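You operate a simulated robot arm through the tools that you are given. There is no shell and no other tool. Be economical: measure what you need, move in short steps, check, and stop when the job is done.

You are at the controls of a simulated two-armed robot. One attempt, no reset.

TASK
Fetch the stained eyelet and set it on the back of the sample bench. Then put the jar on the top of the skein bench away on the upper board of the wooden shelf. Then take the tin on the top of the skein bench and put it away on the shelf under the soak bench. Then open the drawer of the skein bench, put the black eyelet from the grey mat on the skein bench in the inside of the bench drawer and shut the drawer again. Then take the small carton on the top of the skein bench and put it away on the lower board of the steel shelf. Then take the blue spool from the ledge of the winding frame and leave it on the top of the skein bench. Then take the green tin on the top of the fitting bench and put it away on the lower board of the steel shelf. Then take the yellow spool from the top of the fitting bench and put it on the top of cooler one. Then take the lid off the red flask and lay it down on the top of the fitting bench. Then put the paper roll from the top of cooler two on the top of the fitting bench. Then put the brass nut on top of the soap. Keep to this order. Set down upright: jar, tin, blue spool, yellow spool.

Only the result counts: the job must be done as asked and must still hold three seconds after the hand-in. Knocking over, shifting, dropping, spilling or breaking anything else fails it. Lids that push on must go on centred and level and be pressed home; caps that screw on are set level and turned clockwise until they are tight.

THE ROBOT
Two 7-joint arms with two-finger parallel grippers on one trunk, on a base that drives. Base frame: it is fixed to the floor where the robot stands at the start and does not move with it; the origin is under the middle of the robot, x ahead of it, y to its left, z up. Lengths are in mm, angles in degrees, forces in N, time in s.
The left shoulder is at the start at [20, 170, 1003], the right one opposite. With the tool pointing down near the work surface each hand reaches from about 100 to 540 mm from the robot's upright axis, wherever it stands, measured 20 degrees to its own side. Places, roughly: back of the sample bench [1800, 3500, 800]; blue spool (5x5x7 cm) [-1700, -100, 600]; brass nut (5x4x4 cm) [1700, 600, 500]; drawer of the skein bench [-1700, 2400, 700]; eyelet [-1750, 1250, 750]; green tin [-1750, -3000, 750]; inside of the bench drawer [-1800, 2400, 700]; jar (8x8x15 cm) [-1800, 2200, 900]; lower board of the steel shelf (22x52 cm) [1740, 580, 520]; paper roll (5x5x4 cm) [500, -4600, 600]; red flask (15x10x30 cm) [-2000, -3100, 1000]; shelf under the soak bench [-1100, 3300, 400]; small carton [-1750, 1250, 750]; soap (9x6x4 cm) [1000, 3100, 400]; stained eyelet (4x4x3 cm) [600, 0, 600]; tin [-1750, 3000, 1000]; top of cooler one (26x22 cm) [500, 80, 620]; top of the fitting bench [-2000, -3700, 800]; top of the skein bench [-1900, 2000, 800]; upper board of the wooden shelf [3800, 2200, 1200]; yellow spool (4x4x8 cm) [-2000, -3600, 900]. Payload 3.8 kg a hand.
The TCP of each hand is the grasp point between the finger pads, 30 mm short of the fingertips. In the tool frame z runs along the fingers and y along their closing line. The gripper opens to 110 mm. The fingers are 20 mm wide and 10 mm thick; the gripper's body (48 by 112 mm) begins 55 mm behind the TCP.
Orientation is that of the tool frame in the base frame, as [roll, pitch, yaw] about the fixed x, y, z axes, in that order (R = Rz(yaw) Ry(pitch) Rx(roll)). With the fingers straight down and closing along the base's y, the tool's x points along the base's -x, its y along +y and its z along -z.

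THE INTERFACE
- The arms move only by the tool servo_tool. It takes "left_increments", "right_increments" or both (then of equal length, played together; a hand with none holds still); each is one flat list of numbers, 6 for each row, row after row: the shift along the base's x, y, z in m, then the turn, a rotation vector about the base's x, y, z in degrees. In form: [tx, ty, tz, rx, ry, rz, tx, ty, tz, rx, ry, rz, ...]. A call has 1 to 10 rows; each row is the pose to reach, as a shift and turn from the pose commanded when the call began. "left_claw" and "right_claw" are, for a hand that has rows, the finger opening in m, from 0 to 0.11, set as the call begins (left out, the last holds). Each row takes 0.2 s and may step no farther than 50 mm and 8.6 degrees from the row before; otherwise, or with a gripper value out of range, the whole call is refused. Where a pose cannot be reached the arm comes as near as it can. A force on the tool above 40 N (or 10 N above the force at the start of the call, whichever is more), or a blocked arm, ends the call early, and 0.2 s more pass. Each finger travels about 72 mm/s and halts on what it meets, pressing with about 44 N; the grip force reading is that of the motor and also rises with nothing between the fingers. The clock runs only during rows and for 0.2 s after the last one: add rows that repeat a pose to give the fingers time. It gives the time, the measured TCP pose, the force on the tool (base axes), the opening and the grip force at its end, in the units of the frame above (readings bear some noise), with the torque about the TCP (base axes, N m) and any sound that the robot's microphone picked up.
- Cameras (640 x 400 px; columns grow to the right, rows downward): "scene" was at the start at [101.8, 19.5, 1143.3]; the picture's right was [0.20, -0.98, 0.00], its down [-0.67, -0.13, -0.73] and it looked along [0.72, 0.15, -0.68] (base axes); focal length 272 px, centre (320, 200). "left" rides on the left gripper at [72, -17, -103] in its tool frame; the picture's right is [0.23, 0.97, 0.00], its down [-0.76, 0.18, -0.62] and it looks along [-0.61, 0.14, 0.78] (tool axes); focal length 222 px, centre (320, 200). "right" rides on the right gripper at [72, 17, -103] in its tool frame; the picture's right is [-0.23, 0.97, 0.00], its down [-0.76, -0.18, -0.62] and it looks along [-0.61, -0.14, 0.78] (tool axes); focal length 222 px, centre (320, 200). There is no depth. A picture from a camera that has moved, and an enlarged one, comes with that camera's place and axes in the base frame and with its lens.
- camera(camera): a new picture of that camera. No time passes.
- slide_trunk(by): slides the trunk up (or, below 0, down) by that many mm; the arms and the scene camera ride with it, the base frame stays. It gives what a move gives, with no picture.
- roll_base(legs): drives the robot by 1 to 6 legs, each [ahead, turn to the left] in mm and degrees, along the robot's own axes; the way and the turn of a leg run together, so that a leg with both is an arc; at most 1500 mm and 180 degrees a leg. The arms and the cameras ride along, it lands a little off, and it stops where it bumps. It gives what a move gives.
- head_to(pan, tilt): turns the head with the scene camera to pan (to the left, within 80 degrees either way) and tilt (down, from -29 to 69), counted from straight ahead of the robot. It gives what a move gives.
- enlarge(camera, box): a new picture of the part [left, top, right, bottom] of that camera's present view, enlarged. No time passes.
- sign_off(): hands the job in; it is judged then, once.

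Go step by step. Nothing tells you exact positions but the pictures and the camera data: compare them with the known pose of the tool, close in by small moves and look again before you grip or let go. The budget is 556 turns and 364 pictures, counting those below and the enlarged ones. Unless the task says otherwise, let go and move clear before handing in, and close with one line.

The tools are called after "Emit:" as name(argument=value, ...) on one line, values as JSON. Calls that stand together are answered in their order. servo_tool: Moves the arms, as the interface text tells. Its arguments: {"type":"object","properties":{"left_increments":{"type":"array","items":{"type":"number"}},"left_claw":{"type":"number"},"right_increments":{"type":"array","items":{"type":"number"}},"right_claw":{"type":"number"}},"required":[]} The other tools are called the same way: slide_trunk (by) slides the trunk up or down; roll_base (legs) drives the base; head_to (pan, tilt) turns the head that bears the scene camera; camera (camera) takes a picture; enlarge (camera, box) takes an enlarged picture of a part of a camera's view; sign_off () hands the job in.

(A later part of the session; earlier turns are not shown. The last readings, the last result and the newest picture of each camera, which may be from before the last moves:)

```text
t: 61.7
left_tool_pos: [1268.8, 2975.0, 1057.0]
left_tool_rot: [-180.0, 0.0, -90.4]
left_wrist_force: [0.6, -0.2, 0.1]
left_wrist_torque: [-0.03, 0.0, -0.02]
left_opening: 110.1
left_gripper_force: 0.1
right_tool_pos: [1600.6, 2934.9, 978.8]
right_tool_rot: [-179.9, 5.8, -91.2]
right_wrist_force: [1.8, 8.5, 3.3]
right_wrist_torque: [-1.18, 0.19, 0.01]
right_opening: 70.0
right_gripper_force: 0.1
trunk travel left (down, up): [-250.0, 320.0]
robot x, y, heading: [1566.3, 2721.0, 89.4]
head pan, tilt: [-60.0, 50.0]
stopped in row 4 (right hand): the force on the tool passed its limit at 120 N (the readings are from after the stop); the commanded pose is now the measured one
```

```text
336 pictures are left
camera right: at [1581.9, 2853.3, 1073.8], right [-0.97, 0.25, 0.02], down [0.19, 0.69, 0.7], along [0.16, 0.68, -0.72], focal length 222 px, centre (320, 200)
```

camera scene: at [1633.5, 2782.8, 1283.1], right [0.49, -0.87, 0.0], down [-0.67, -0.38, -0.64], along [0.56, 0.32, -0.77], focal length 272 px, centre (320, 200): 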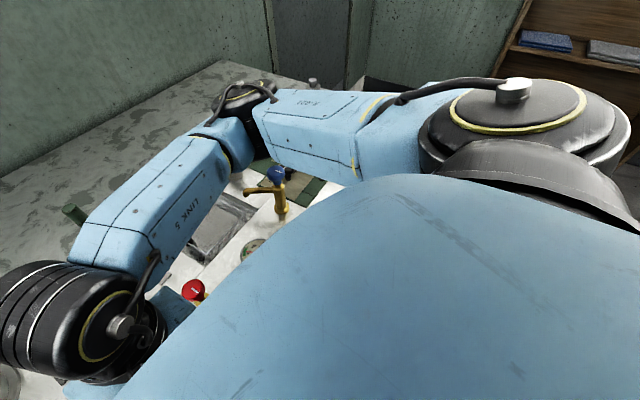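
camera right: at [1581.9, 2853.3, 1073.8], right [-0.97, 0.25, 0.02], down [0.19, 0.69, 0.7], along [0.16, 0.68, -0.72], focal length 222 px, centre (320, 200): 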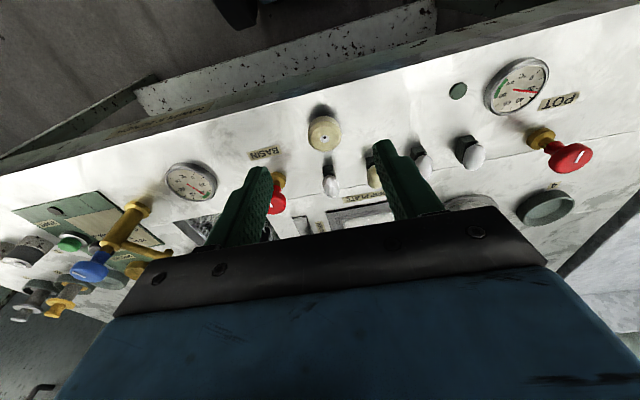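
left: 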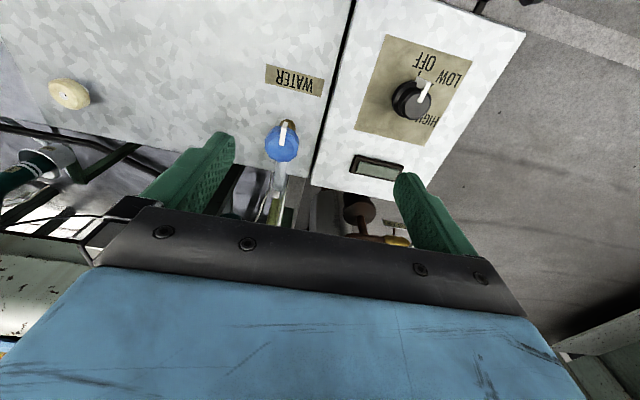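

The hand touched my own chest. I'll move it clear, back the robot up 200 mm, and then tilt the hand for the regrip.

Emit:
servo_tool(right_increments=[0, 0.025, 0.01, 0, 0, 0, 0, 0.025, 0.01, 0, 0, 0])

Emit:
roll_base(legs=[[-200, 0]])

Emit:
servo_tool(right_increments=[0, 0, 0, 6, 0, 0, 0, 0, 0, 14, 0, 0, 0, 0, 0, 22, 0, 0, 0, 0, 0, 30, 0, 0, 0, 0, 0, 38, 0, 0, 0, 0, 0, 46, 0, 0, 0, 0, 0, 54, 0, 0, 0, 0, 0, 60, 0, 0])

Emit:
head_to(pan=0, tilt=50)

Emit:
camera(camera="scene")

Emit:
camera(camera="right")

```text
t: 62.3
left_tool_pos: [1268.7, 2976.3, 1056.3]
left_tool_rot: [180.0, 0.1, -90.4]
left_wrist_force: [-0.1, 0.8, 0.3]
left_wrist_torque: [0.0, 0.01, -0.05]
left_opening: 110.0
left_gripper_force: 0.0
right_tool_pos: [1600.1, 2958.8, 988.3]
right_tool_rot: [-179.9, 5.7, -91.1]
right_wrist_force: [0.5, 0.0, -0.2]
right_wrist_torque: [-0.02, 0.03, 0.0]
right_opening: 70.0
right_gripper_force: 0.0
trunk travel left (down, up): [-250.0, 320.0]
robot x, y, heading: [1566.0, 2720.0, 89.4]
head pan, tilt: [-60.0, 50.0]
```

```text
t: 63.9
left_tool_pos: [1265.0, 2775.9, 1056.8]
left_tool_rot: [-180.0, 0.1, -90.3]
left_wrist_force: [-0.2, -0.4, 0.1]
left_wrist_torque: [0.01, -0.04, -0.03]
left_opening: 110.0
left_gripper_force: 0.0
right_tool_pos: [1598.8, 2757.7, 988.2]
right_tool_rot: [-179.9, 5.8, -91.1]
right_wrist_force: [-0.4, 0.0, -0.1]
right_wrist_torque: [0.04, -0.01, 0.03]
right_opening: 70.1
right_gripper_force: 0.1
trunk travel left (down, up): [-250.0, 320.0]
robot x, y, heading: [1565.2, 2520.1, 90.0]
head pan, tilt: [-60.0, 50.0]
```

```text
t: 65.5
left_tool_pos: [1266.2, 2775.2, 1057.2]
left_tool_rot: [180.0, 0.0, -90.2]
left_wrist_force: [-0.6, -0.2, -0.2]
left_wrist_torque: [0.02, 0.0, 0.03]
left_opening: 109.9
left_gripper_force: 0.1
right_tool_pos: [1591.2, 2824.3, 999.1]
right_tool_rot: [165.8, 60.7, -117.4]
right_wrist_force: [-0.1, -0.1, -0.1]
right_wrist_torque: [0.0, -0.01, -0.02]
right_opening: 70.1
right_gripper_force: 0.1
right hand out of reach, approached as far as the arm can: row 3, 4, 5, 6, 7, 8
trunk travel left (down, up): [-250.0, 320.0]
robot x, y, heading: [1566.4, 2523.3, 89.4]
head pan, tilt: [-60.0, 50.0]
stopped in row 8 (right hand): the arm was blocked; the commanded pose is now the measured one
```

```text
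t: 66.8
left_tool_pos: [1266.3, 2774.9, 1056.7]
left_tool_rot: [-180.0, -0.1, -90.4]
left_wrist_force: [-0.2, 0.5, 0.1]
left_wrist_torque: [0.01, -0.01, 0.03]
left_opening: 110.0
left_gripper_force: 0.0
right_tool_pos: [1591.3, 2824.6, 998.3]
right_tool_rot: [165.7, 60.8, -117.4]
right_wrist_force: [-0.3, 0.3, 0.0]
right_wrist_torque: [0.0, -0.02, 0.0]
right_opening: 70.0
right_gripper_force: 0.1
trunk travel left (down, up): [-250.0, 320.0]
robot x, y, heading: [1563.6, 2520.8, 89.6]
head pan, tilt: [0.0, 50.0]
```

```text
335 pictures are left
camera scene: at [1565.4, 2622.1, 1283.2], right [1.0, -0.01, 0.0], down [-0.01, -0.77, -0.64], along [0.0, 0.64, -0.77], focal length 272 px, centre (320, 200)
```

scene: 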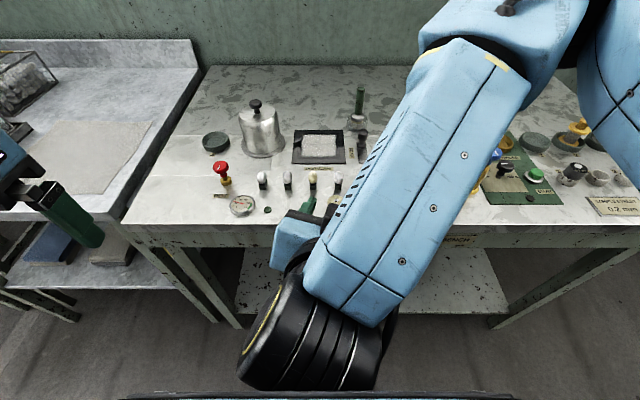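

```text
334 pictures are left
camera right: at [1542.3, 2708.5, 986.7], right [-0.88, 0.35, 0.32], down [0.24, -0.25, 0.94], along [0.4, 0.9, 0.14], focal length 222 px, centre (320, 200)
```

right: 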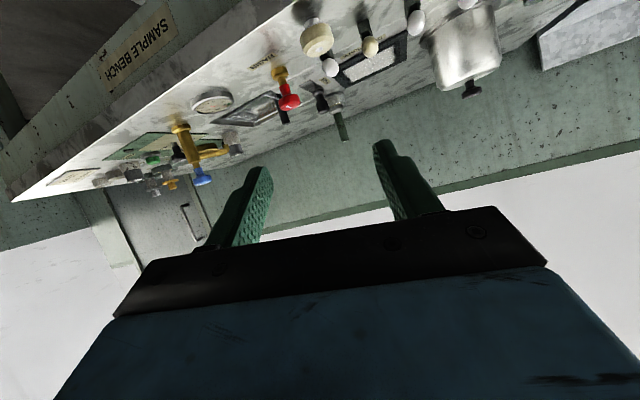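

The tilt works. I'll fix the orientation to a clean 68° forward and bring the hand in front of the eyelet.

Emit:
servo_tool(right_increments=[0.003, 0.02, -0.01, 1.8, -2.6, 4.8, 0.006, 0.04, -0.02, 3.6, -5.1, 9.5, 0.009, 0.055, -0.038, 5.4, -7.7, 14.3, 0.009, 0.055, -0.075, 5.4, -7.7, 14.3, 0.009, 0.055, -0.1, 5.4, -7.7, 14.3, 0.009, 0.055, -0.1, 5.4, -7.7, 14.3])

Emit:
camera(camera="right")

Emit:
camera(camera="scene")

```text
t: 68.2
left_tool_pos: [1267.8, 2776.1, 1057.0]
left_tool_rot: [-180.0, 0.1, -90.3]
left_wrist_force: [0.4, 0.2, 0.7]
left_wrist_torque: [0.01, 0.01, -0.01]
left_opening: 110.4
left_gripper_force: 0.0
right_tool_pos: [1600.6, 2879.7, 899.1]
right_tool_rot: [-179.9, 67.8, -89.9]
right_wrist_force: [-0.2, -0.3, -0.4]
right_wrist_torque: [-0.02, -0.02, -0.05]
right_opening: 70.1
right_gripper_force: 0.0
trunk travel left (down, up): [-250.0, 320.0]
robot x, y, heading: [1565.7, 2519.1, 89.5]
head pan, tilt: [0.0, 50.0]
```

```text
333 pictures are left
camera right: at [1583.8, 2756.7, 871.1], right [-0.97, 0.09, 0.21], down [0.18, -0.29, 0.94], along [0.14, 0.95, 0.27], focal length 222 px, centre (320, 200)
```

right: 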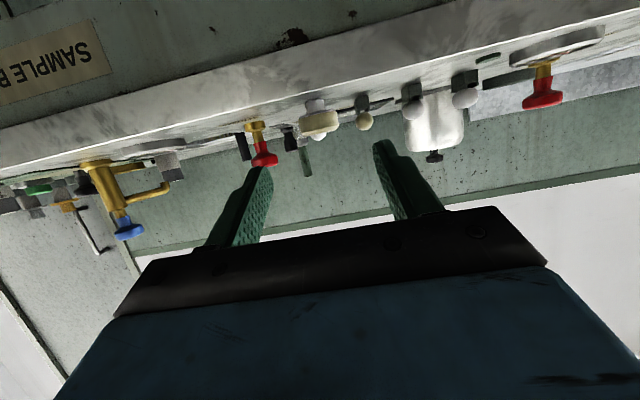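

```text
332 pictures are left
camera scene: at [1565.4, 2622.0, 1283.2], right [1.0, -0.01, 0.0], down [0.0, -0.77, -0.64], along [0.0, 0.64, -0.77], focal length 272 px, centre (320, 200)
```

scene: 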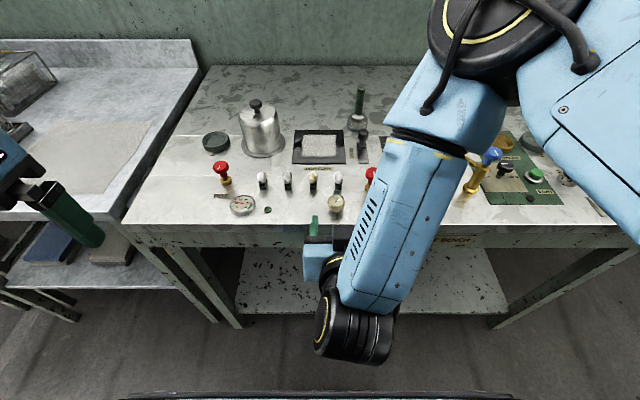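

The wrist camera hangs under the tool and would hit the bench. I'll roll the hand 180° about its own axis so that it rides on top.

Emit:
servo_tool(right_increments=[0, -0.01, 0.02, 0, 7.88, -3.19, 0, -0.02, 0.03, 0, 15.76, -6.38, 0, -0.02, 0.03, 0, 23.6, -9.56, 0, -0.02, 0.03, 0, 31.5, -12.75, 0, -0.02, 0.03, 0, 39.4, -15.9, 0, -0.02, 0.03, 0, 47.3, -19.1, 0, -0.02, 0.03, 0, 55.2, -22.3, 0, -0.02, 0.03, 0, 63, -25.5, 0, -0.02, 0.03, 0, 70.9, -28.7, 0, -0.02, 0.03, 0, 78.8, -31.9])

Emit:
camera(camera="scene")

```text
t: 70.4
left_tool_pos: [1267.2, 2774.6, 1057.1]
left_tool_rot: [180.0, 0.1, -90.3]
left_wrist_force: [0.1, -0.2, 0.0]
left_wrist_torque: [-0.01, 0.02, -0.01]
left_opening: 109.9
left_gripper_force: 0.2
right_tool_pos: [1600.1, 2858.9, 929.6]
right_tool_rot: [112.1, 4.4, -178.0]
right_wrist_force: [-0.7, 0.4, -0.1]
right_wrist_torque: [-0.01, 0.03, 0.0]
right_opening: 70.3
right_gripper_force: 0.0
trunk travel left (down, up): [-250.0, 320.0]
robot x, y, heading: [1564.7, 2521.8, 89.9]
head pan, tilt: [0.0, 50.0]
```

```text
331 pictures are left
camera scene: at [1565.3, 2622.0, 1283.2], right [1.0, -0.01, 0.0], down [0.0, -0.77, -0.64], along [0.0, 0.64, -0.77], focal length 272 px, centre (320, 200)
```

scene: 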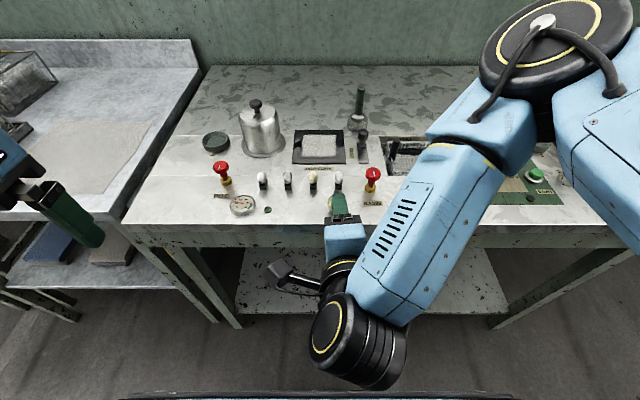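

Emit:
servo_tool(right_increments=[0, 0, 0, 0, 7.88, -3.19, 0, 0, 0, 0, 15.76, -6.38, 0, 0, 0, 0, 23.6, -9.56, 0, 0, 0, 0, 31.5, -12.75, 0, 0, 0, 0, 39.4, -15.9, 0, 0, 0, 0, 47.3, -19.1, 0, 0, 0, 0, 55.2, -22.3, 0, 0, 0, 0, 63, -25.5, 0, 0, 0, 0, 70.9, -28.7, 0, 0, 0, 0, 78.8, -31.9])

Emit:
servo_tool(right_increments=[0, 0, 0, 0, 5, -2, 0, 0, 0, 0, 9.2, -3.7])

Emit:
camera(camera="scene")

Emit:
camera(camera="right")

```text
t: 72.6
left_tool_pos: [1265.9, 2776.0, 1056.7]
left_tool_rot: [180.0, -0.1, -90.2]
left_wrist_force: [0.2, 0.8, 0.3]
left_wrist_torque: [-0.01, -0.03, -0.01]
left_opening: 109.8
left_gripper_force: 0.0
right_tool_pos: [1601.1, 2859.5, 930.1]
right_tool_rot: [157.0, -66.2, 114.9]
right_wrist_force: [0.7, -0.9, 0.5]
right_wrist_torque: [-0.03, 0.0, 0.01]
right_opening: 69.8
right_gripper_force: 0.1
trunk travel left (down, up): [-250.0, 320.0]
robot x, y, heading: [1568.3, 2518.5, 89.8]
head pan, tilt: [0.0, 50.0]
```

```text
t: 73.2
left_tool_pos: [1266.4, 2775.6, 1057.1]
left_tool_rot: [-179.9, 0.0, -90.3]
left_wrist_force: [0.1, -0.1, -0.7]
left_wrist_torque: [-0.02, -0.02, -0.03]
left_opening: 110.3
left_gripper_force: 0.1
right_tool_pos: [1599.2, 2858.6, 930.1]
right_tool_rot: [-179.9, -68.2, 90.0]
right_wrist_force: [-0.8, 0.2, 0.0]
right_wrist_torque: [-0.03, -0.02, 0.03]
right_opening: 69.9
right_gripper_force: 0.0
trunk travel left (down, up): [-250.0, 320.0]
robot x, y, heading: [1565.2, 2521.0, 89.5]
head pan, tilt: [0.0, 50.0]
```

```text
330 pictures are left
camera scene: at [1565.3, 2622.1, 1283.2], right [1.0, -0.01, 0.0], down [0.0, -0.77, -0.64], along [0.0, 0.64, -0.77], focal length 272 px, centre (320, 200)
```

scene: 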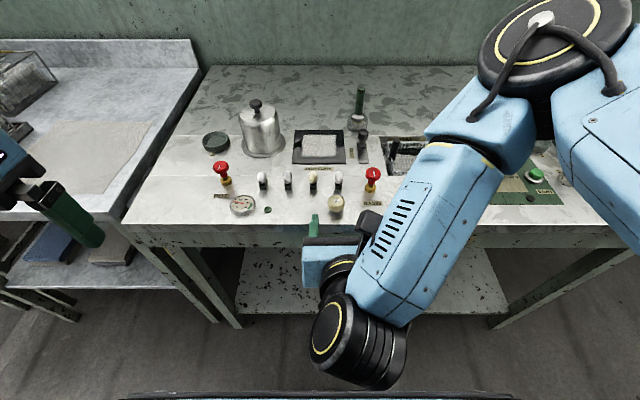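

```text
329 pictures are left
camera right: at [1618.2, 2790.5, 1034.8], right [0.97, -0.08, -0.21], down [-0.18, -0.86, -0.48], along [-0.14, 0.5, -0.85], focal length 222 px, centre (320, 200)
```

right: 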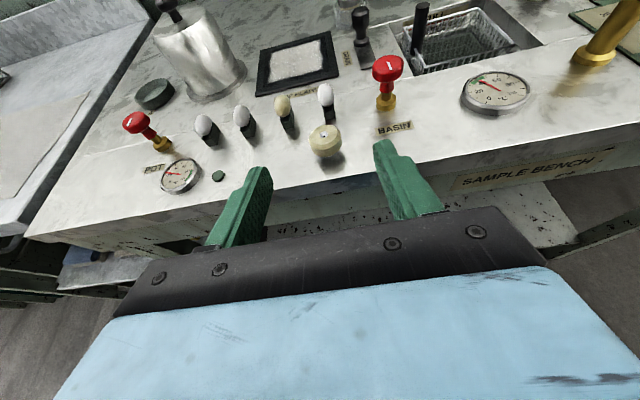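

Now I have a clear view with the camera on top. I'll lower and slide forward around the eyelet.

Emit:
servo_tool(right_increments=[0, 0, -0.04, 0, 0, 0, 0, 0.01, -0.063, 0, 0, 0, 0, 0.05, -0.065, 0, 0, 0, 0, 0.092, -0.065, 0, 0, 0, 0, 0.092, -0.065, 0, 0, 0])

Emit:
camera(camera="right")

```text
t: 74.4
left_tool_pos: [1267.1, 2775.4, 1056.1]
left_tool_rot: [-180.0, 0.1, -90.4]
left_wrist_force: [0.0, 0.3, 0.5]
left_wrist_torque: [-0.01, 0.04, -0.01]
left_opening: 110.2
left_gripper_force: 0.1
right_tool_pos: [1602.6, 2950.8, 865.7]
right_tool_rot: [179.9, -68.2, 90.2]
right_wrist_force: [0.1, 0.4, 0.8]
right_wrist_torque: [0.01, 0.01, 0.02]
right_opening: 69.8
right_gripper_force: 0.1
trunk travel left (down, up): [-250.0, 320.0]
robot x, y, heading: [1564.0, 2520.6, 89.7]
head pan, tilt: [0.0, 50.0]
```

```text
328 pictures are left
camera right: at [1620.5, 2883.2, 971.0], right [0.97, -0.08, -0.21], down [-0.18, -0.86, -0.48], along [-0.14, 0.5, -0.85], focal length 222 px, centre (320, 200)
```

right: 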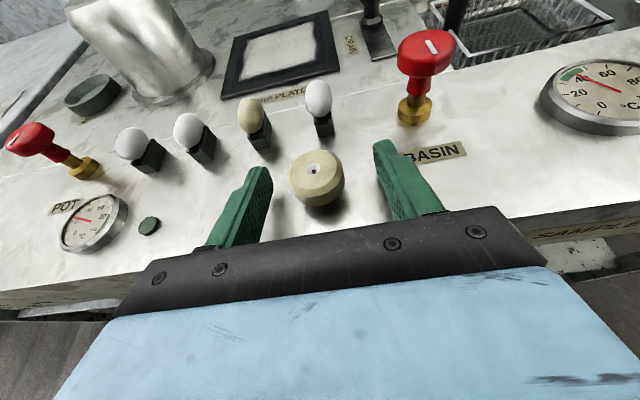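

Emit:
servo_tool(right_increments=[-0.002, 0.006, -0.001, 0, 0, 0, -0.002, 0.006, -0.001, 0, 0, 0, -0.002, 0.006, -0.001, 0, 0, 0, -0.002, 0.006, -0.001, 0, 0, 0, -0.002, 0.006, -0.001, 0, 0, 0], right_claw=0.02)

Emit:
servo_tool(right_increments=[0, 0, 0.04, 0, 0, 0, 0, 0, 0.08, 0, 0, 0, 0, 0, 0.1, 0, 0, 0])

Emit:
camera(camera="right")

```text
t: 75.6
left_tool_pos: [1268.0, 2775.2, 1056.0]
left_tool_rot: [180.0, -0.1, -90.3]
left_wrist_force: [0.5, -0.3, 0.5]
left_wrist_torque: [0.01, 0.0, 0.0]
left_opening: 109.8
left_gripper_force: 0.1
right_tool_pos: [1599.9, 2956.6, 864.0]
right_tool_rot: [179.9, -68.1, 90.1]
right_wrist_force: [-0.3, 0.8, 0.7]
right_wrist_torque: [0.01, 0.01, 0.01]
right_opening: 32.2
right_gripper_force: 44.2
trunk travel left (down, up): [-250.0, 320.0]
robot x, y, heading: [1565.2, 2522.8, 89.7]
head pan, tilt: [0.0, 50.0]
```

```text
t: 76.4
left_tool_pos: [1266.5, 2776.1, 1056.7]
left_tool_rot: [-179.9, 0.0, -90.3]
left_wrist_force: [-0.5, 0.2, 0.5]
left_wrist_torque: [-0.01, 0.01, -0.01]
left_opening: 110.0
left_gripper_force: 0.1
right_tool_pos: [1598.7, 2957.1, 962.8]
right_tool_rot: [179.9, -68.2, 90.2]
right_wrist_force: [0.2, -0.1, 0.2]
right_wrist_torque: [0.02, 0.03, -0.06]
right_opening: 32.3
right_gripper_force: 43.6
trunk travel left (down, up): [-250.0, 320.0]
robot x, y, heading: [1566.7, 2524.0, 89.8]
head pan, tilt: [0.0, 50.0]
```

```text
327 pictures are left
camera right: at [1616.6, 2889.3, 1068.7], right [0.97, -0.08, -0.21], down [-0.18, -0.86, -0.48], along [-0.14, 0.5, -0.85], focal length 222 px, centre (320, 200)
```

right: 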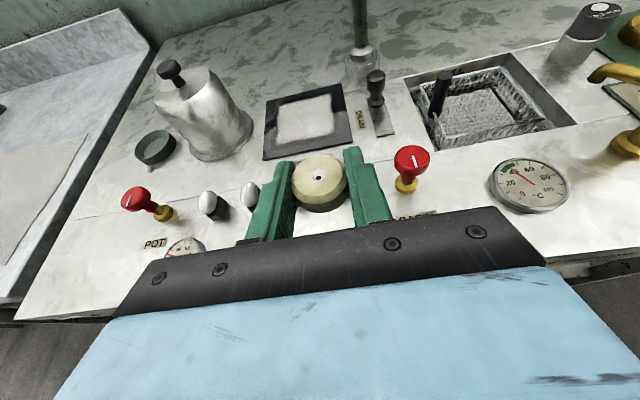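

Held well. I'll raise, shift to x 1800, drive back up to the bench and then extend the arm.

Emit:
servo_tool(right_increments=[0, 0, 0.04, 0, 0, 0, 0.04, 0, 0.06, 0, 0, 0, 0.085, 0, 0.06, 0, 0, 0, 0.13, 0, 0.06, 0, 0, 0, 0.175, 0, 0.06, 0, 0, 0, 0.2, 0, 0.06, 0, 0, 0])

Emit:
roll_base(legs=[[200, 0]])

Emit:
camera(camera="scene")

Emit:
camera(camera="right")

```text
t: 77.8
left_tool_pos: [1266.8, 2775.4, 1056.7]
left_tool_rot: [180.0, 0.0, -90.3]
left_wrist_force: [-1.0, 0.8, -0.6]
left_wrist_torque: [-0.02, 0.03, 0.01]
left_opening: 109.9
left_gripper_force: 0.0
right_tool_pos: [1782.9, 2960.6, 1049.4]
right_tool_rot: [179.7, -67.5, 90.1]
right_wrist_force: [-0.5, 0.4, 0.0]
right_wrist_torque: [0.0, 0.04, -0.01]
right_opening: 32.4
right_gripper_force: 43.5
right hand out of reach, approached as far as the arm can: row 5, 6
trunk travel left (down, up): [-250.0, 320.0]
robot x, y, heading: [1567.5, 2522.6, 89.8]
head pan, tilt: [0.0, 50.0]
```

```text
t: 79.4
left_tool_pos: [1268.4, 2976.1, 1057.0]
left_tool_rot: [180.0, 0.0, -90.4]
left_wrist_force: [0.1, 0.5, 0.0]
left_wrist_torque: [-0.06, -0.01, 0.01]
left_opening: 109.9
left_gripper_force: 0.0
right_tool_pos: [1783.5, 3163.0, 1048.8]
right_tool_rot: [179.6, -67.5, 90.2]
right_wrist_force: [0.0, 0.3, -1.0]
right_wrist_torque: [-0.01, 0.0, 0.02]
right_opening: 31.9
right_gripper_force: 44.1
trunk travel left (down, up): [-250.0, 320.0]
robot x, y, heading: [1566.0, 2723.6, 89.4]
head pan, tilt: [0.0, 50.0]
```

```text
326 pictures are left
camera scene: at [1566.6, 2823.2, 1283.1], right [1.0, -0.01, 0.0], down [0.0, -0.77, -0.64], along [0.0, 0.64, -0.77], focal length 272 px, centre (320, 200)
```

scene: 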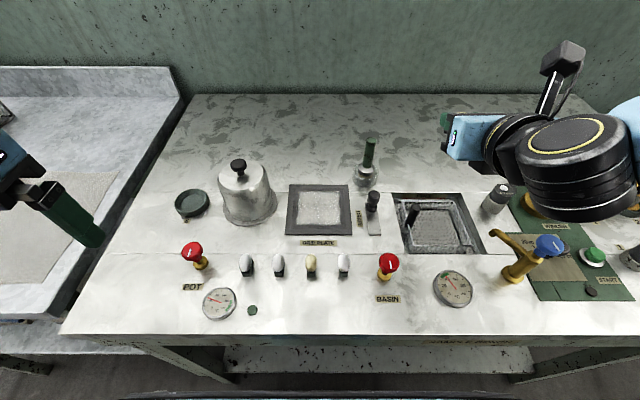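

```text
325 pictures are left
camera right: at [1800.6, 3095.7, 1155.1], right [0.97, -0.09, -0.21], down [-0.18, -0.87, -0.47], along [-0.14, 0.49, -0.86], focal length 222 px, centre (320, 200)
```

right: 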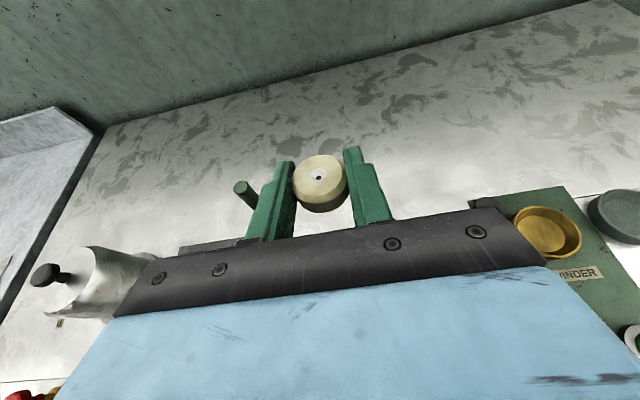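

Emit:
servo_tool(right_increments=[0.01, 0.045, -0.01, 0, 0, 0, 0.017, 0.09, -0.02, 0, 0, 0, 0.017, 0.135, -0.03, 0, 0, 0, 0.017, 0.18, -0.045, 0, 0, 0, 0.017, 0.22, -0.065, 0, 0, 0, 0.017, 0.255, -0.085, 0, 0, 0, 0.017, 0.28, -0.11, 0, 0, 0, 0.017, 0.28, -0.11, 0, 0, 0])

Emit:
camera(camera="scene")

Emit:
camera(camera="right")

```text
t: 81.2
left_tool_pos: [1267.9, 2976.0, 1056.8]
left_tool_rot: [179.9, 0.0, -90.3]
left_wrist_force: [0.0, -0.9, 0.3]
left_wrist_torque: [-0.01, -0.01, 0.0]
left_opening: 110.1
left_gripper_force: 0.1
right_tool_pos: [1826.5, 3440.3, 956.2]
right_tool_rot: [179.7, -67.3, 90.1]
right_wrist_force: [-0.5, 0.0, -0.2]
right_wrist_torque: [-0.01, -0.01, -0.03]
right_opening: 32.2
right_gripper_force: 44.0
right hand out of reach, approached as far as the arm can: row 5, 6, 7, 8
trunk travel left (down, up): [-250.0, 320.0]
robot x, y, heading: [1571.0, 2721.3, 89.5]
head pan, tilt: [0.0, 50.0]
```

```text
324 pictures are left
camera scene: at [1566.9, 2822.2, 1283.2], right [1.0, -0.01, 0.0], down [-0.01, -0.77, -0.64], along [0.0, 0.64, -0.77], focal length 272 px, centre (320, 200)
```

scene: 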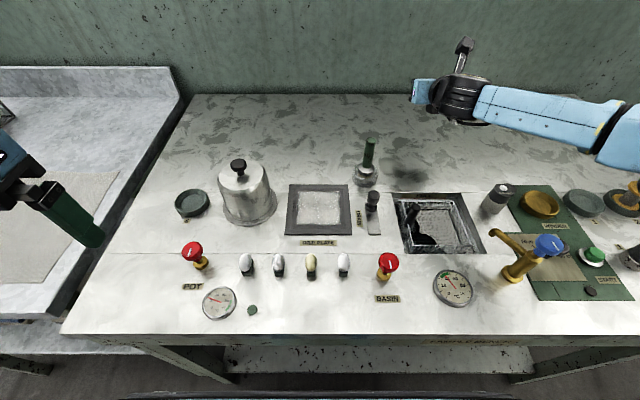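

```text
323 pictures are left
camera right: at [1842.3, 3373.6, 1063.1], right [0.97, -0.09, -0.21], down [-0.18, -0.87, -0.46], along [-0.14, 0.49, -0.86], focal length 222 px, centre (320, 200)
```

right: 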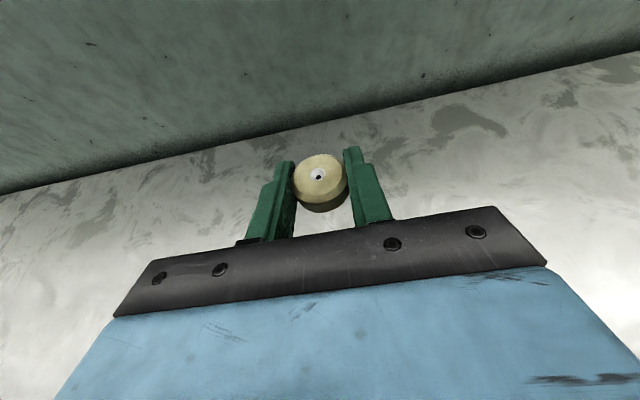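

The hand is over the back at [1826, 3440]. I'll lower the trunk to bring the eyelet down.

Emit:
slide_trunk(by=-80)

Emit:
camera(camera="scene")

Emit:
camera(camera="right")

```text
t: 82.4
left_tool_pos: [1267.6, 2974.8, 976.4]
left_tool_rot: [180.0, 0.0, -90.3]
left_wrist_force: [0.1, 0.3, -0.3]
left_wrist_torque: [0.04, 0.03, 0.0]
left_opening: 110.2
left_gripper_force: 0.0
right_tool_pos: [1825.7, 3439.7, 877.4]
right_tool_rot: [179.5, -67.4, 90.0]
right_wrist_force: [0.2, -1.3, -0.3]
right_wrist_torque: [-0.04, -0.02, -0.01]
right_opening: 32.3
right_gripper_force: 44.5
trunk travel left (down, up): [-170.0, 400.0]
robot x, y, heading: [1571.3, 2720.1, 89.4]
head pan, tilt: [0.0, 50.0]
```

```text
322 pictures are left
camera scene: at [1566.6, 2822.1, 1203.2], right [1.0, -0.01, 0.0], down [0.0, -0.77, -0.64], along [0.0, 0.64, -0.77], focal length 272 px, centre (320, 200)
```

scene: 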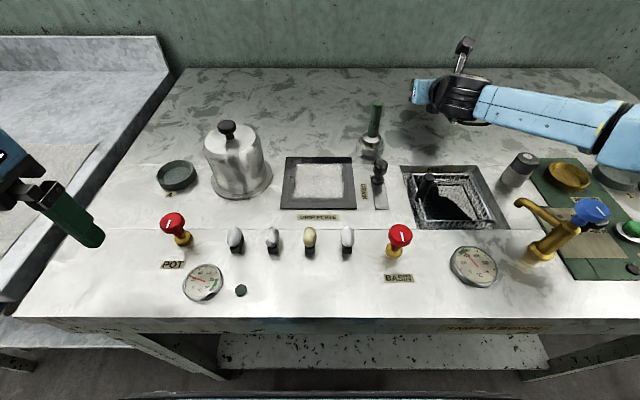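

```text
321 pictures are left
camera right: at [1842.1, 3373.4, 983.6], right [0.97, -0.09, -0.21], down [-0.18, -0.87, -0.46], along [-0.14, 0.49, -0.86], focal length 222 px, centre (320, 200)
```

right: 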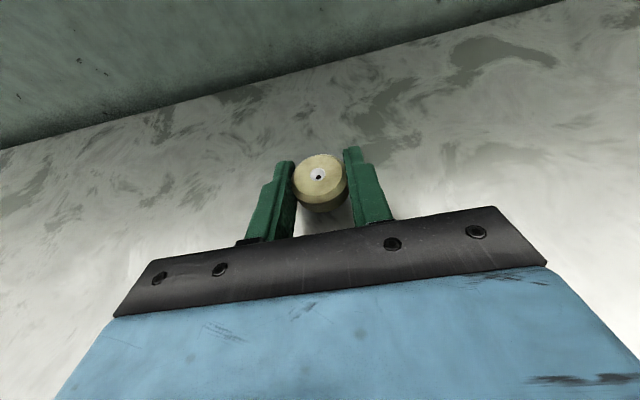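

Emit:
slide_trunk(by=-9)

Emit:
slide_trunk(by=-4)

```text
t: 83.0
left_tool_pos: [1268.2, 2975.8, 966.8]
left_tool_rot: [180.0, 0.1, -90.3]
left_wrist_force: [0.3, 0.6, 0.4]
left_wrist_torque: [-0.02, 0.01, -0.03]
left_opening: 109.9
left_gripper_force: 0.0
right_tool_pos: [1825.0, 3440.3, 867.8]
right_tool_rot: [179.5, -67.4, 90.1]
right_wrist_force: [0.0, 0.0, 0.0]
right_wrist_torque: [-0.02, 0.03, 0.04]
right_opening: 32.2
right_gripper_force: 44.0
trunk travel left (down, up): [-161.0, 409.0]
robot x, y, heading: [1570.0, 2719.4, 89.8]
head pan, tilt: [0.0, 50.0]
```

```text
t: 83.5
left_tool_pos: [1268.1, 2974.7, 963.4]
left_tool_rot: [180.0, 0.0, -90.2]
left_wrist_force: [0.1, 0.1, 0.1]
left_wrist_torque: [0.02, -0.01, 0.0]
left_opening: 110.0
left_gripper_force: 0.1
right_tool_pos: [1825.4, 3441.0, 865.2]
right_tool_rot: [179.6, -67.4, 90.1]
right_wrist_force: [1.0, -0.5, 3.0]
right_wrist_torque: [0.05, -0.01, 0.05]
right_opening: 32.2
right_gripper_force: 44.0
trunk travel left (down, up): [-157.0, 413.0]
robot x, y, heading: [1566.2, 2720.2, 89.6]
head pan, tilt: [0.0, 50.0]
```

Contact is made at 3 N. I'll open the fingers wide and then withdraw backward.

Emit:
servo_tool(right_increments=[0, 0, 0, 0, 0, 0, 0, 0, 0, 0, 0, 0, 0, 0, 0, 0, 0, 0], right_claw=0.075)

Emit:
camera(camera="right")

```text
t: 84.3
left_tool_pos: [1267.7, 2975.9, 963.1]
left_tool_rot: [180.0, 0.0, -90.3]
left_wrist_force: [-0.4, 0.1, 0.2]
left_wrist_torque: [0.0, -0.01, -0.01]
left_opening: 110.3
left_gripper_force: 0.2
right_tool_pos: [1825.3, 3440.7, 864.3]
right_tool_rot: [179.5, -67.4, 90.3]
right_wrist_force: [-0.1, -0.3, -0.2]
right_wrist_torque: [-0.01, -0.04, 0.01]
right_opening: 74.8
right_gripper_force: 0.1
trunk travel left (down, up): [-157.0, 413.0]
robot x, y, heading: [1565.2, 2720.6, 89.6]
head pan, tilt: [0.0, 50.0]
```

```text
320 pictures are left
camera right: at [1842.0, 3373.5, 970.3], right [0.97, -0.09, -0.21], down [-0.18, -0.87, -0.46], along [-0.14, 0.49, -0.86], focal length 222 px, centre (320, 200)
```

right: 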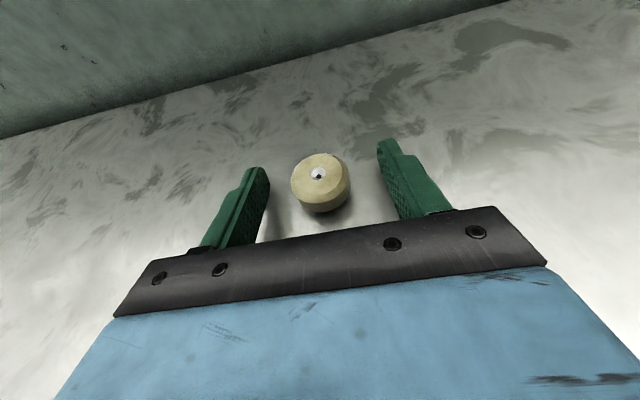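

The eyelet sits on the back of the bench. I'll lift by the trunk and back away.

Emit:
slide_trunk(by=130)

Emit:
roll_base(legs=[[-600, 0]])

Emit:
camera(camera="scene")

```text
t: 85.9
left_tool_pos: [1267.8, 2976.0, 1093.9]
left_tool_rot: [179.9, 0.0, -90.3]
left_wrist_force: [0.3, -0.4, 0.1]
left_wrist_torque: [0.01, -0.01, 0.02]
left_opening: 110.1
left_gripper_force: 0.1
right_tool_pos: [1826.0, 3440.8, 993.8]
right_tool_rot: [179.5, -67.4, 90.1]
right_wrist_force: [0.4, 0.5, 0.3]
right_wrist_torque: [0.0, -0.04, -0.02]
right_opening: 74.7
right_gripper_force: 0.1
trunk travel left (down, up): [-287.0, 283.0]
robot x, y, heading: [1566.8, 2719.9, 89.6]
head pan, tilt: [0.0, 50.0]
```

```text
t: 89.3
left_tool_pos: [1263.6, 2365.9, 1094.2]
left_tool_rot: [-180.0, 0.0, -90.4]
left_wrist_force: [0.3, -0.2, -0.5]
left_wrist_torque: [0.03, 0.03, 0.0]
left_opening: 110.0
left_gripper_force: 0.1
right_tool_pos: [1822.1, 2829.4, 995.3]
right_tool_rot: [179.5, -67.5, 90.0]
right_wrist_force: [-0.1, 0.4, 0.5]
right_wrist_torque: [0.02, 0.01, -0.02]
right_opening: 75.1
right_gripper_force: 0.0
trunk travel left (down, up): [-287.0, 283.0]
robot x, y, heading: [1558.1, 2107.4, 89.5]
head pan, tilt: [0.0, 50.0]
```

```text
319 pictures are left
camera scene: at [1562.2, 2211.6, 1320.2], right [1.0, -0.01, 0.0], down [-0.01, -0.77, -0.64], along [0.01, 0.64, -0.77], focal length 272 px, centre (320, 200)
```

scene: 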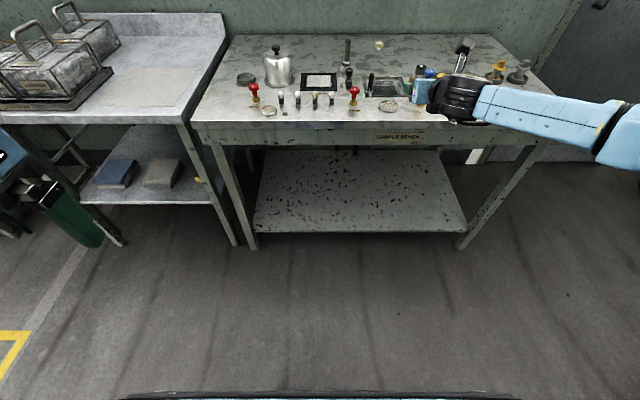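

Task one is done. I'll fold the right arm in and drive to the skein bench for the jar.

Emit:
servo_tool(right_increments=[-0.015, -0.045, 0.01, 0, 0, 0, -0.03, -0.09, 0.02, 0, 0, 0, -0.045, -0.135, 0.03, 0, 0, 0, -0.06, -0.18, 0.04, 0, 0, 0, -0.075, -0.225, 0.05, 0, 0, 0, -0.09, -0.26, 0.05, 0, 0, 0, -0.1, -0.3, 0.05, 0, 0, 0])

Emit:
roll_base(legs=[[0, 90]])

Emit:
head_to(pan=0, tilt=20)

Emit:
camera(camera="scene")

```text
t: 90.9
left_tool_pos: [1263.2, 2366.5, 1092.2]
left_tool_rot: [-179.9, 0.1, -90.4]
left_wrist_force: [-0.4, 0.0, -1.0]
left_wrist_torque: [0.0, -0.06, 0.01]
left_opening: 110.1
left_gripper_force: 0.1
right_tool_pos: [1722.9, 2531.4, 1044.0]
right_tool_rot: [179.2, -67.4, 90.2]
right_wrist_force: [-0.7, 0.5, -0.4]
right_wrist_torque: [0.0, -0.02, -0.06]
right_opening: 75.1
right_gripper_force: 0.0
right hand out of reach, approached as far as the arm can: row 1, 2, 3, 4, 5
trunk travel left (down, up): [-287.0, 283.0]
robot x, y, heading: [1561.9, 2112.3, 89.6]
head pan, tilt: [0.0, 50.0]
```

```text
t: 95.1
left_tool_pos: [1298.8, 1820.4, 1092.9]
left_tool_rot: [179.9, 0.0, -2.1]
left_wrist_force: [-0.3, 0.9, 0.0]
left_wrist_torque: [-0.03, 0.05, -0.01]
left_opening: 109.9
left_gripper_force: 0.1
right_tool_pos: [1146.0, 2283.7, 1043.4]
right_tool_rot: [179.4, -67.4, 178.4]
right_wrist_force: [0.1, -0.5, 0.1]
right_wrist_torque: [0.01, 0.01, 0.02]
right_opening: 75.0
right_gripper_force: 0.0
trunk travel left (down, up): [-287.0, 283.0]
robot x, y, heading: [1562.7, 2111.5, 177.9]
head pan, tilt: [0.0, 50.0]
```

```text
t: 96.0
left_tool_pos: [1298.7, 1820.9, 1093.4]
left_tool_rot: [-180.0, 0.0, -2.1]
left_wrist_force: [0.0, -0.2, -0.5]
left_wrist_torque: [-0.03, -0.01, 0.02]
left_opening: 109.9
left_gripper_force: 0.0
right_tool_pos: [1146.8, 2283.5, 1043.9]
right_tool_rot: [179.7, -67.4, 178.3]
right_wrist_force: [0.6, 0.2, 0.3]
right_wrist_torque: [0.02, -0.04, -0.01]
right_opening: 75.0
right_gripper_force: 0.0
trunk travel left (down, up): [-287.0, 283.0]
robot x, y, heading: [1562.3, 2111.1, 177.7]
head pan, tilt: [0.0, 20.0]
```

```text
318 pictures are left
camera scene: at [1447.2, 2118.3, 1365.7], right [0.04, 1.0, 0.0], down [0.34, -0.01, -0.94], along [-0.94, 0.04, -0.34], focal length 272 px, centre (320, 200)
```

scene: 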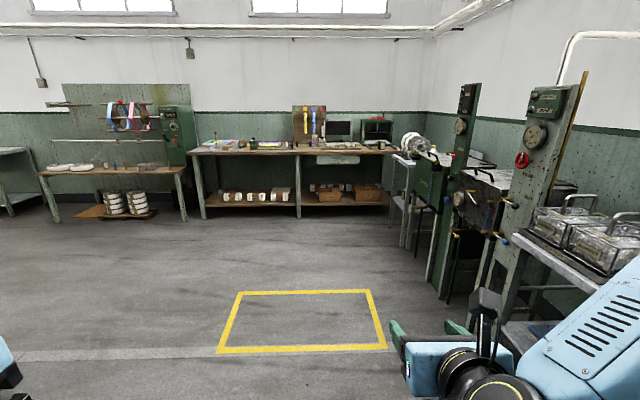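

Emit:
roll_base(legs=[[1200, 0], [1100, 0]])

Emit:
head_to(pan=0, tilt=30)

Emit:
camera(camera="scene")

```text
t: 107.3
left_tool_pos: [-972.5, 1889.9, 1093.3]
left_tool_rot: [-180.0, -0.1, -1.1]
left_wrist_force: [0.9, -0.9, -0.1]
left_wrist_torque: [0.0, -0.02, 0.0]
left_opening: 110.0
left_gripper_force: 0.0
right_tool_pos: [-1133.9, 2350.9, 1043.8]
right_tool_rot: [179.6, -67.4, 179.3]
right_wrist_force: [0.2, 0.4, 0.5]
right_wrist_torque: [0.01, -0.03, -0.01]
right_opening: 74.9
right_gripper_force: 0.0
trunk travel left (down, up): [-287.0, 283.0]
robot x, y, heading: [-715.7, 2183.5, 179.1]
head pan, tilt: [0.0, 20.0]
```

```text
t: 108.0
left_tool_pos: [-973.3, 1889.4, 1093.5]
left_tool_rot: [-180.0, 0.0, -1.0]
left_wrist_force: [0.5, 0.6, -0.5]
left_wrist_torque: [-0.01, -0.02, 0.0]
left_opening: 110.1
left_gripper_force: 0.1
right_tool_pos: [-1134.1, 2350.5, 1044.2]
right_tool_rot: [179.7, -67.4, 179.4]
right_wrist_force: [0.2, -0.3, -0.6]
right_wrist_torque: [0.02, 0.0, -0.04]
right_opening: 75.0
right_gripper_force: 0.1
trunk travel left (down, up): [-287.0, 283.0]
robot x, y, heading: [-716.2, 2183.7, 178.9]
head pan, tilt: [0.0, 30.0]
```

```text
317 pictures are left
camera scene: at [-827.6, 2190.4, 1349.7], right [0.02, 1.0, 0.0], down [0.5, -0.01, -0.87], along [-0.87, 0.02, -0.5], focal length 272 px, centre (320, 200)
```

scene: 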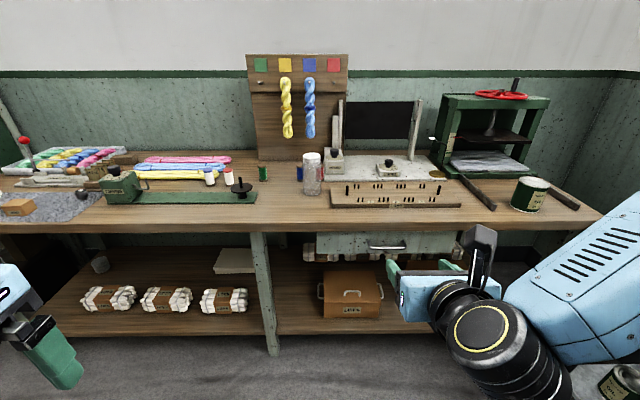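

The jar (centre), tin (right), drawer, mat and carton are all visible. I'll zoom in on them.

Emit:
enlarge(camera="scene", box=[240, 130, 460, 270])

Emit:
enlarge(camera="scene", box=[0, 140, 140, 230])

```text
2.86 times, centred on (350, 200) of scene
camera zoom: at [-827.6, 2190.4, 1349.7], right [0.02, 1.0, 0.0], down [0.5, -0.01, -0.87], along [-0.87, 0.02, -0.5], focal length 778 px, centre (234, 200)
```

zoom: 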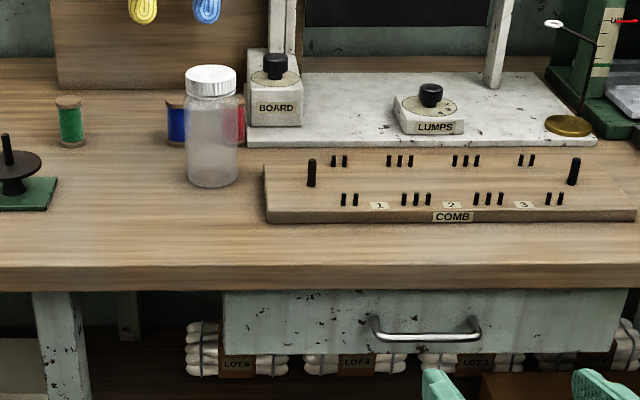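

```text
4.44 times, centred on (70, 185) of scene
camera zoom: at [-827.6, 2190.4, 1349.7], right [0.02, 1.0, 0.0], down [0.5, -0.01, -0.87], along [-0.87, 0.02, -0.5], focal length 1210 px, centre (1431, 267)
```

zoom: 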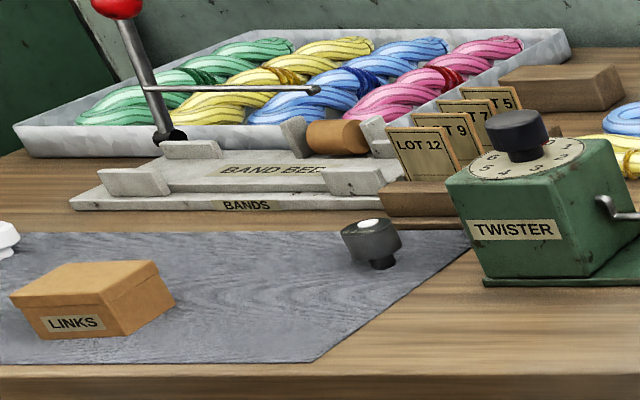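

The jar stands at about [-1870, 2180], with the bench top near z 780. I'll drive closer and bring the right hand in front of it.

Emit:
roll_base(legs=[[520, 0]])

Emit:
servo_tool(right_increments=[0.04, -0.02, -0.01, 0, 0, 0, 0.08, -0.045, -0.02, 0, 0, 0, 0.08, -0.09, -0.03, 0, 0, 0, 0.08, -0.135, -0.05, 0, 0, 0, 0.08, -0.165, -0.08, 0, 0, 0, 0.08, -0.165, -0.08, 0, 0, 0], right_claw=0.11)

Emit:
camera(camera="right")

Emit:
camera(camera="scene")

```text
t: 111.0
left_tool_pos: [-1498.9, 1898.6, 1092.5]
left_tool_rot: [-180.0, 0.0, -0.9]
left_wrist_force: [0.7, 0.2, 0.0]
left_wrist_torque: [-0.02, -0.03, -0.01]
left_opening: 109.6
left_gripper_force: 0.0
right_tool_pos: [-1660.4, 2358.9, 1043.0]
right_tool_rot: [179.5, -67.3, 179.4]
right_wrist_force: [-0.6, -0.8, -0.8]
right_wrist_torque: [0.01, 0.0, 0.0]
right_opening: 75.0
right_gripper_force: 0.0
trunk travel left (down, up): [-287.0, 283.0]
robot x, y, heading: [-1240.7, 2193.9, 178.8]
head pan, tilt: [0.0, 30.0]
```

```text
t: 112.5
left_tool_pos: [-1498.8, 1898.8, 1094.3]
left_tool_rot: [-179.9, 0.0, -0.8]
left_wrist_force: [0.5, 0.3, -0.7]
left_wrist_torque: [-0.01, 0.01, 0.0]
left_opening: 109.9
left_gripper_force: 0.0
right_tool_pos: [-1580.4, 2192.7, 964.0]
right_tool_rot: [179.6, -67.4, 179.4]
right_wrist_force: [0.3, 0.2, -0.3]
right_wrist_torque: [0.03, -0.01, -0.01]
right_opening: 109.9
right_gripper_force: 0.0
right hand out of reach, approached as far as the arm can: row 1, 2
trunk travel left (down, up): [-287.0, 283.0]
robot x, y, heading: [-1241.4, 2192.2, 179.1]
head pan, tilt: [0.0, 30.0]
```

```text
314 pictures are left
camera right: at [-1512.7, 2209.1, 1069.3], right [0.1, 0.97, -0.21], down [0.87, -0.19, -0.46], along [-0.49, -0.13, -0.86], focal length 222 px, centre (320, 200)
```

right: 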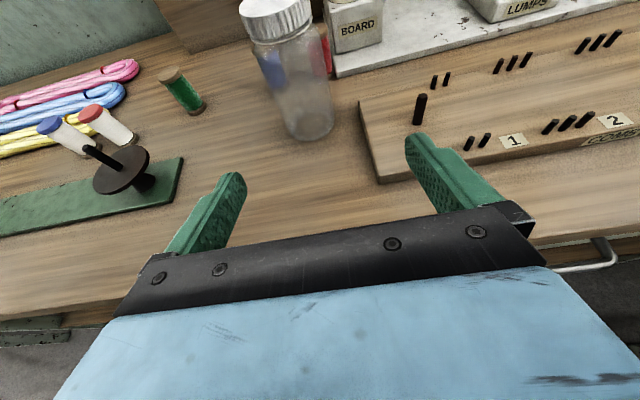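

```text
313 pictures are left
camera scene: at [-1353.0, 2199.8, 1349.7], right [0.02, 1.0, 0.0], down [0.5, -0.01, -0.87], along [-0.87, 0.01, -0.5], focal length 272 px, centre (320, 200)
```

scene: 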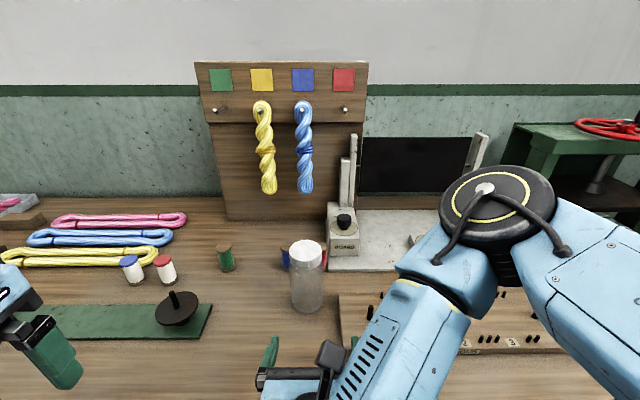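

The jar comes out at about [-1780, 2175], with the bench top near z 840. I'll approach in a straight line.

Emit:
servo_tool(right_increments=[-0.04, -0.018, -0.02, 0, 0, 0, -0.075, -0.018, -0.04, 0, 0, 0, -0.105, -0.018, -0.055, 0, 0, 0, -0.105, -0.018, -0.055, 0, 0, 0])

Emit:
camera(camera="right")

Emit:
camera(camera="scene")

```text
t: 113.5
left_tool_pos: [-1499.2, 1898.0, 1093.8]
left_tool_rot: [-180.0, 0.0, -0.8]
left_wrist_force: [0.2, -0.3, 0.4]
left_wrist_torque: [-0.02, -0.02, -0.03]
left_opening: 110.0
left_gripper_force: 0.1
right_tool_pos: [-1687.8, 2175.0, 908.4]
right_tool_rot: [179.7, -67.5, 179.6]
right_wrist_force: [-0.1, -0.5, -0.1]
right_wrist_torque: [0.01, -0.01, 0.0]
right_opening: 110.2
right_gripper_force: 0.1
trunk travel left (down, up): [-287.0, 283.0]
robot x, y, heading: [-1240.3, 2193.9, 178.9]
head pan, tilt: [0.0, 30.0]
```

```text
312 pictures are left
camera right: at [-1619.1, 2190.7, 1014.0], right [0.1, 0.97, -0.21], down [0.87, -0.19, -0.46], along [-0.49, -0.13, -0.86], focal length 222 px, centre (320, 200)
```

right: 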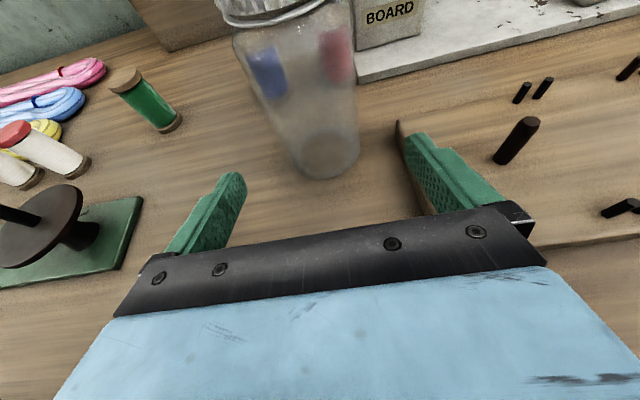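

```text
311 pictures are left
camera scene: at [-1352.7, 2199.4, 1349.7], right [0.02, 1.0, 0.0], down [0.5, -0.01, -0.87], along [-0.87, 0.01, -0.5], focal length 272 px, centre (320, 200)
```

scene: 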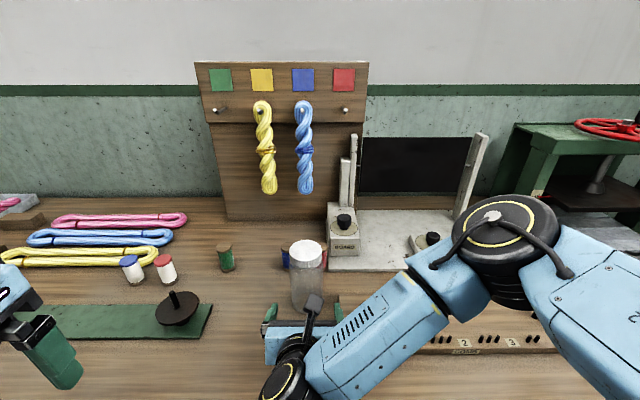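

Emit:
servo_tool(right_increments=[-0.04, 0.002, 0, 0, 0, 0, -0.07, 0.002, 0, 0, 0, 0, -0.088, 0.002, 0, 0, 0, 0, -0.088, 0.002, 0, 0, 0, 0])

Emit:
camera(camera="right")

```text
t: 114.5
left_tool_pos: [-1498.5, 1898.1, 1093.7]
left_tool_rot: [180.0, -0.1, -0.9]
left_wrist_force: [0.3, 0.5, -0.4]
left_wrist_torque: [-0.02, 0.02, 0.02]
left_opening: 110.1
left_gripper_force: 0.1
right_tool_pos: [-1772.6, 2177.8, 908.6]
right_tool_rot: [179.7, -67.4, 179.5]
right_wrist_force: [-0.4, 0.1, 0.9]
right_wrist_torque: [0.04, -0.01, 0.01]
right_opening: 110.0
right_gripper_force: 0.1
trunk travel left (down, up): [-287.0, 283.0]
robot x, y, heading: [-1239.1, 2194.0, 178.9]
head pan, tilt: [0.0, 30.0]
```

```text
310 pictures are left
camera right: at [-1704.8, 2193.7, 1014.2], right [0.1, 0.97, -0.21], down [0.87, -0.19, -0.46], along [-0.49, -0.13, -0.86], focal length 222 px, centre (320, 200)
```

right: 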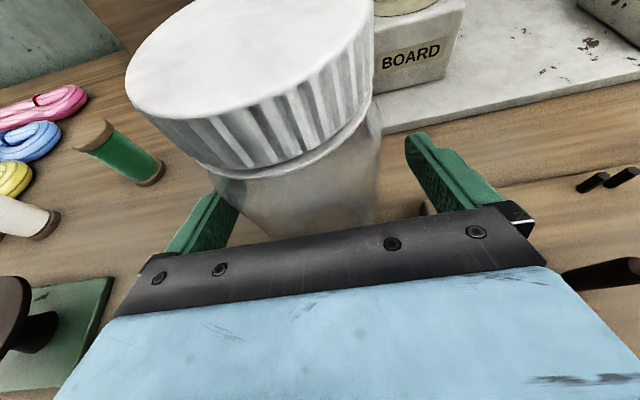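

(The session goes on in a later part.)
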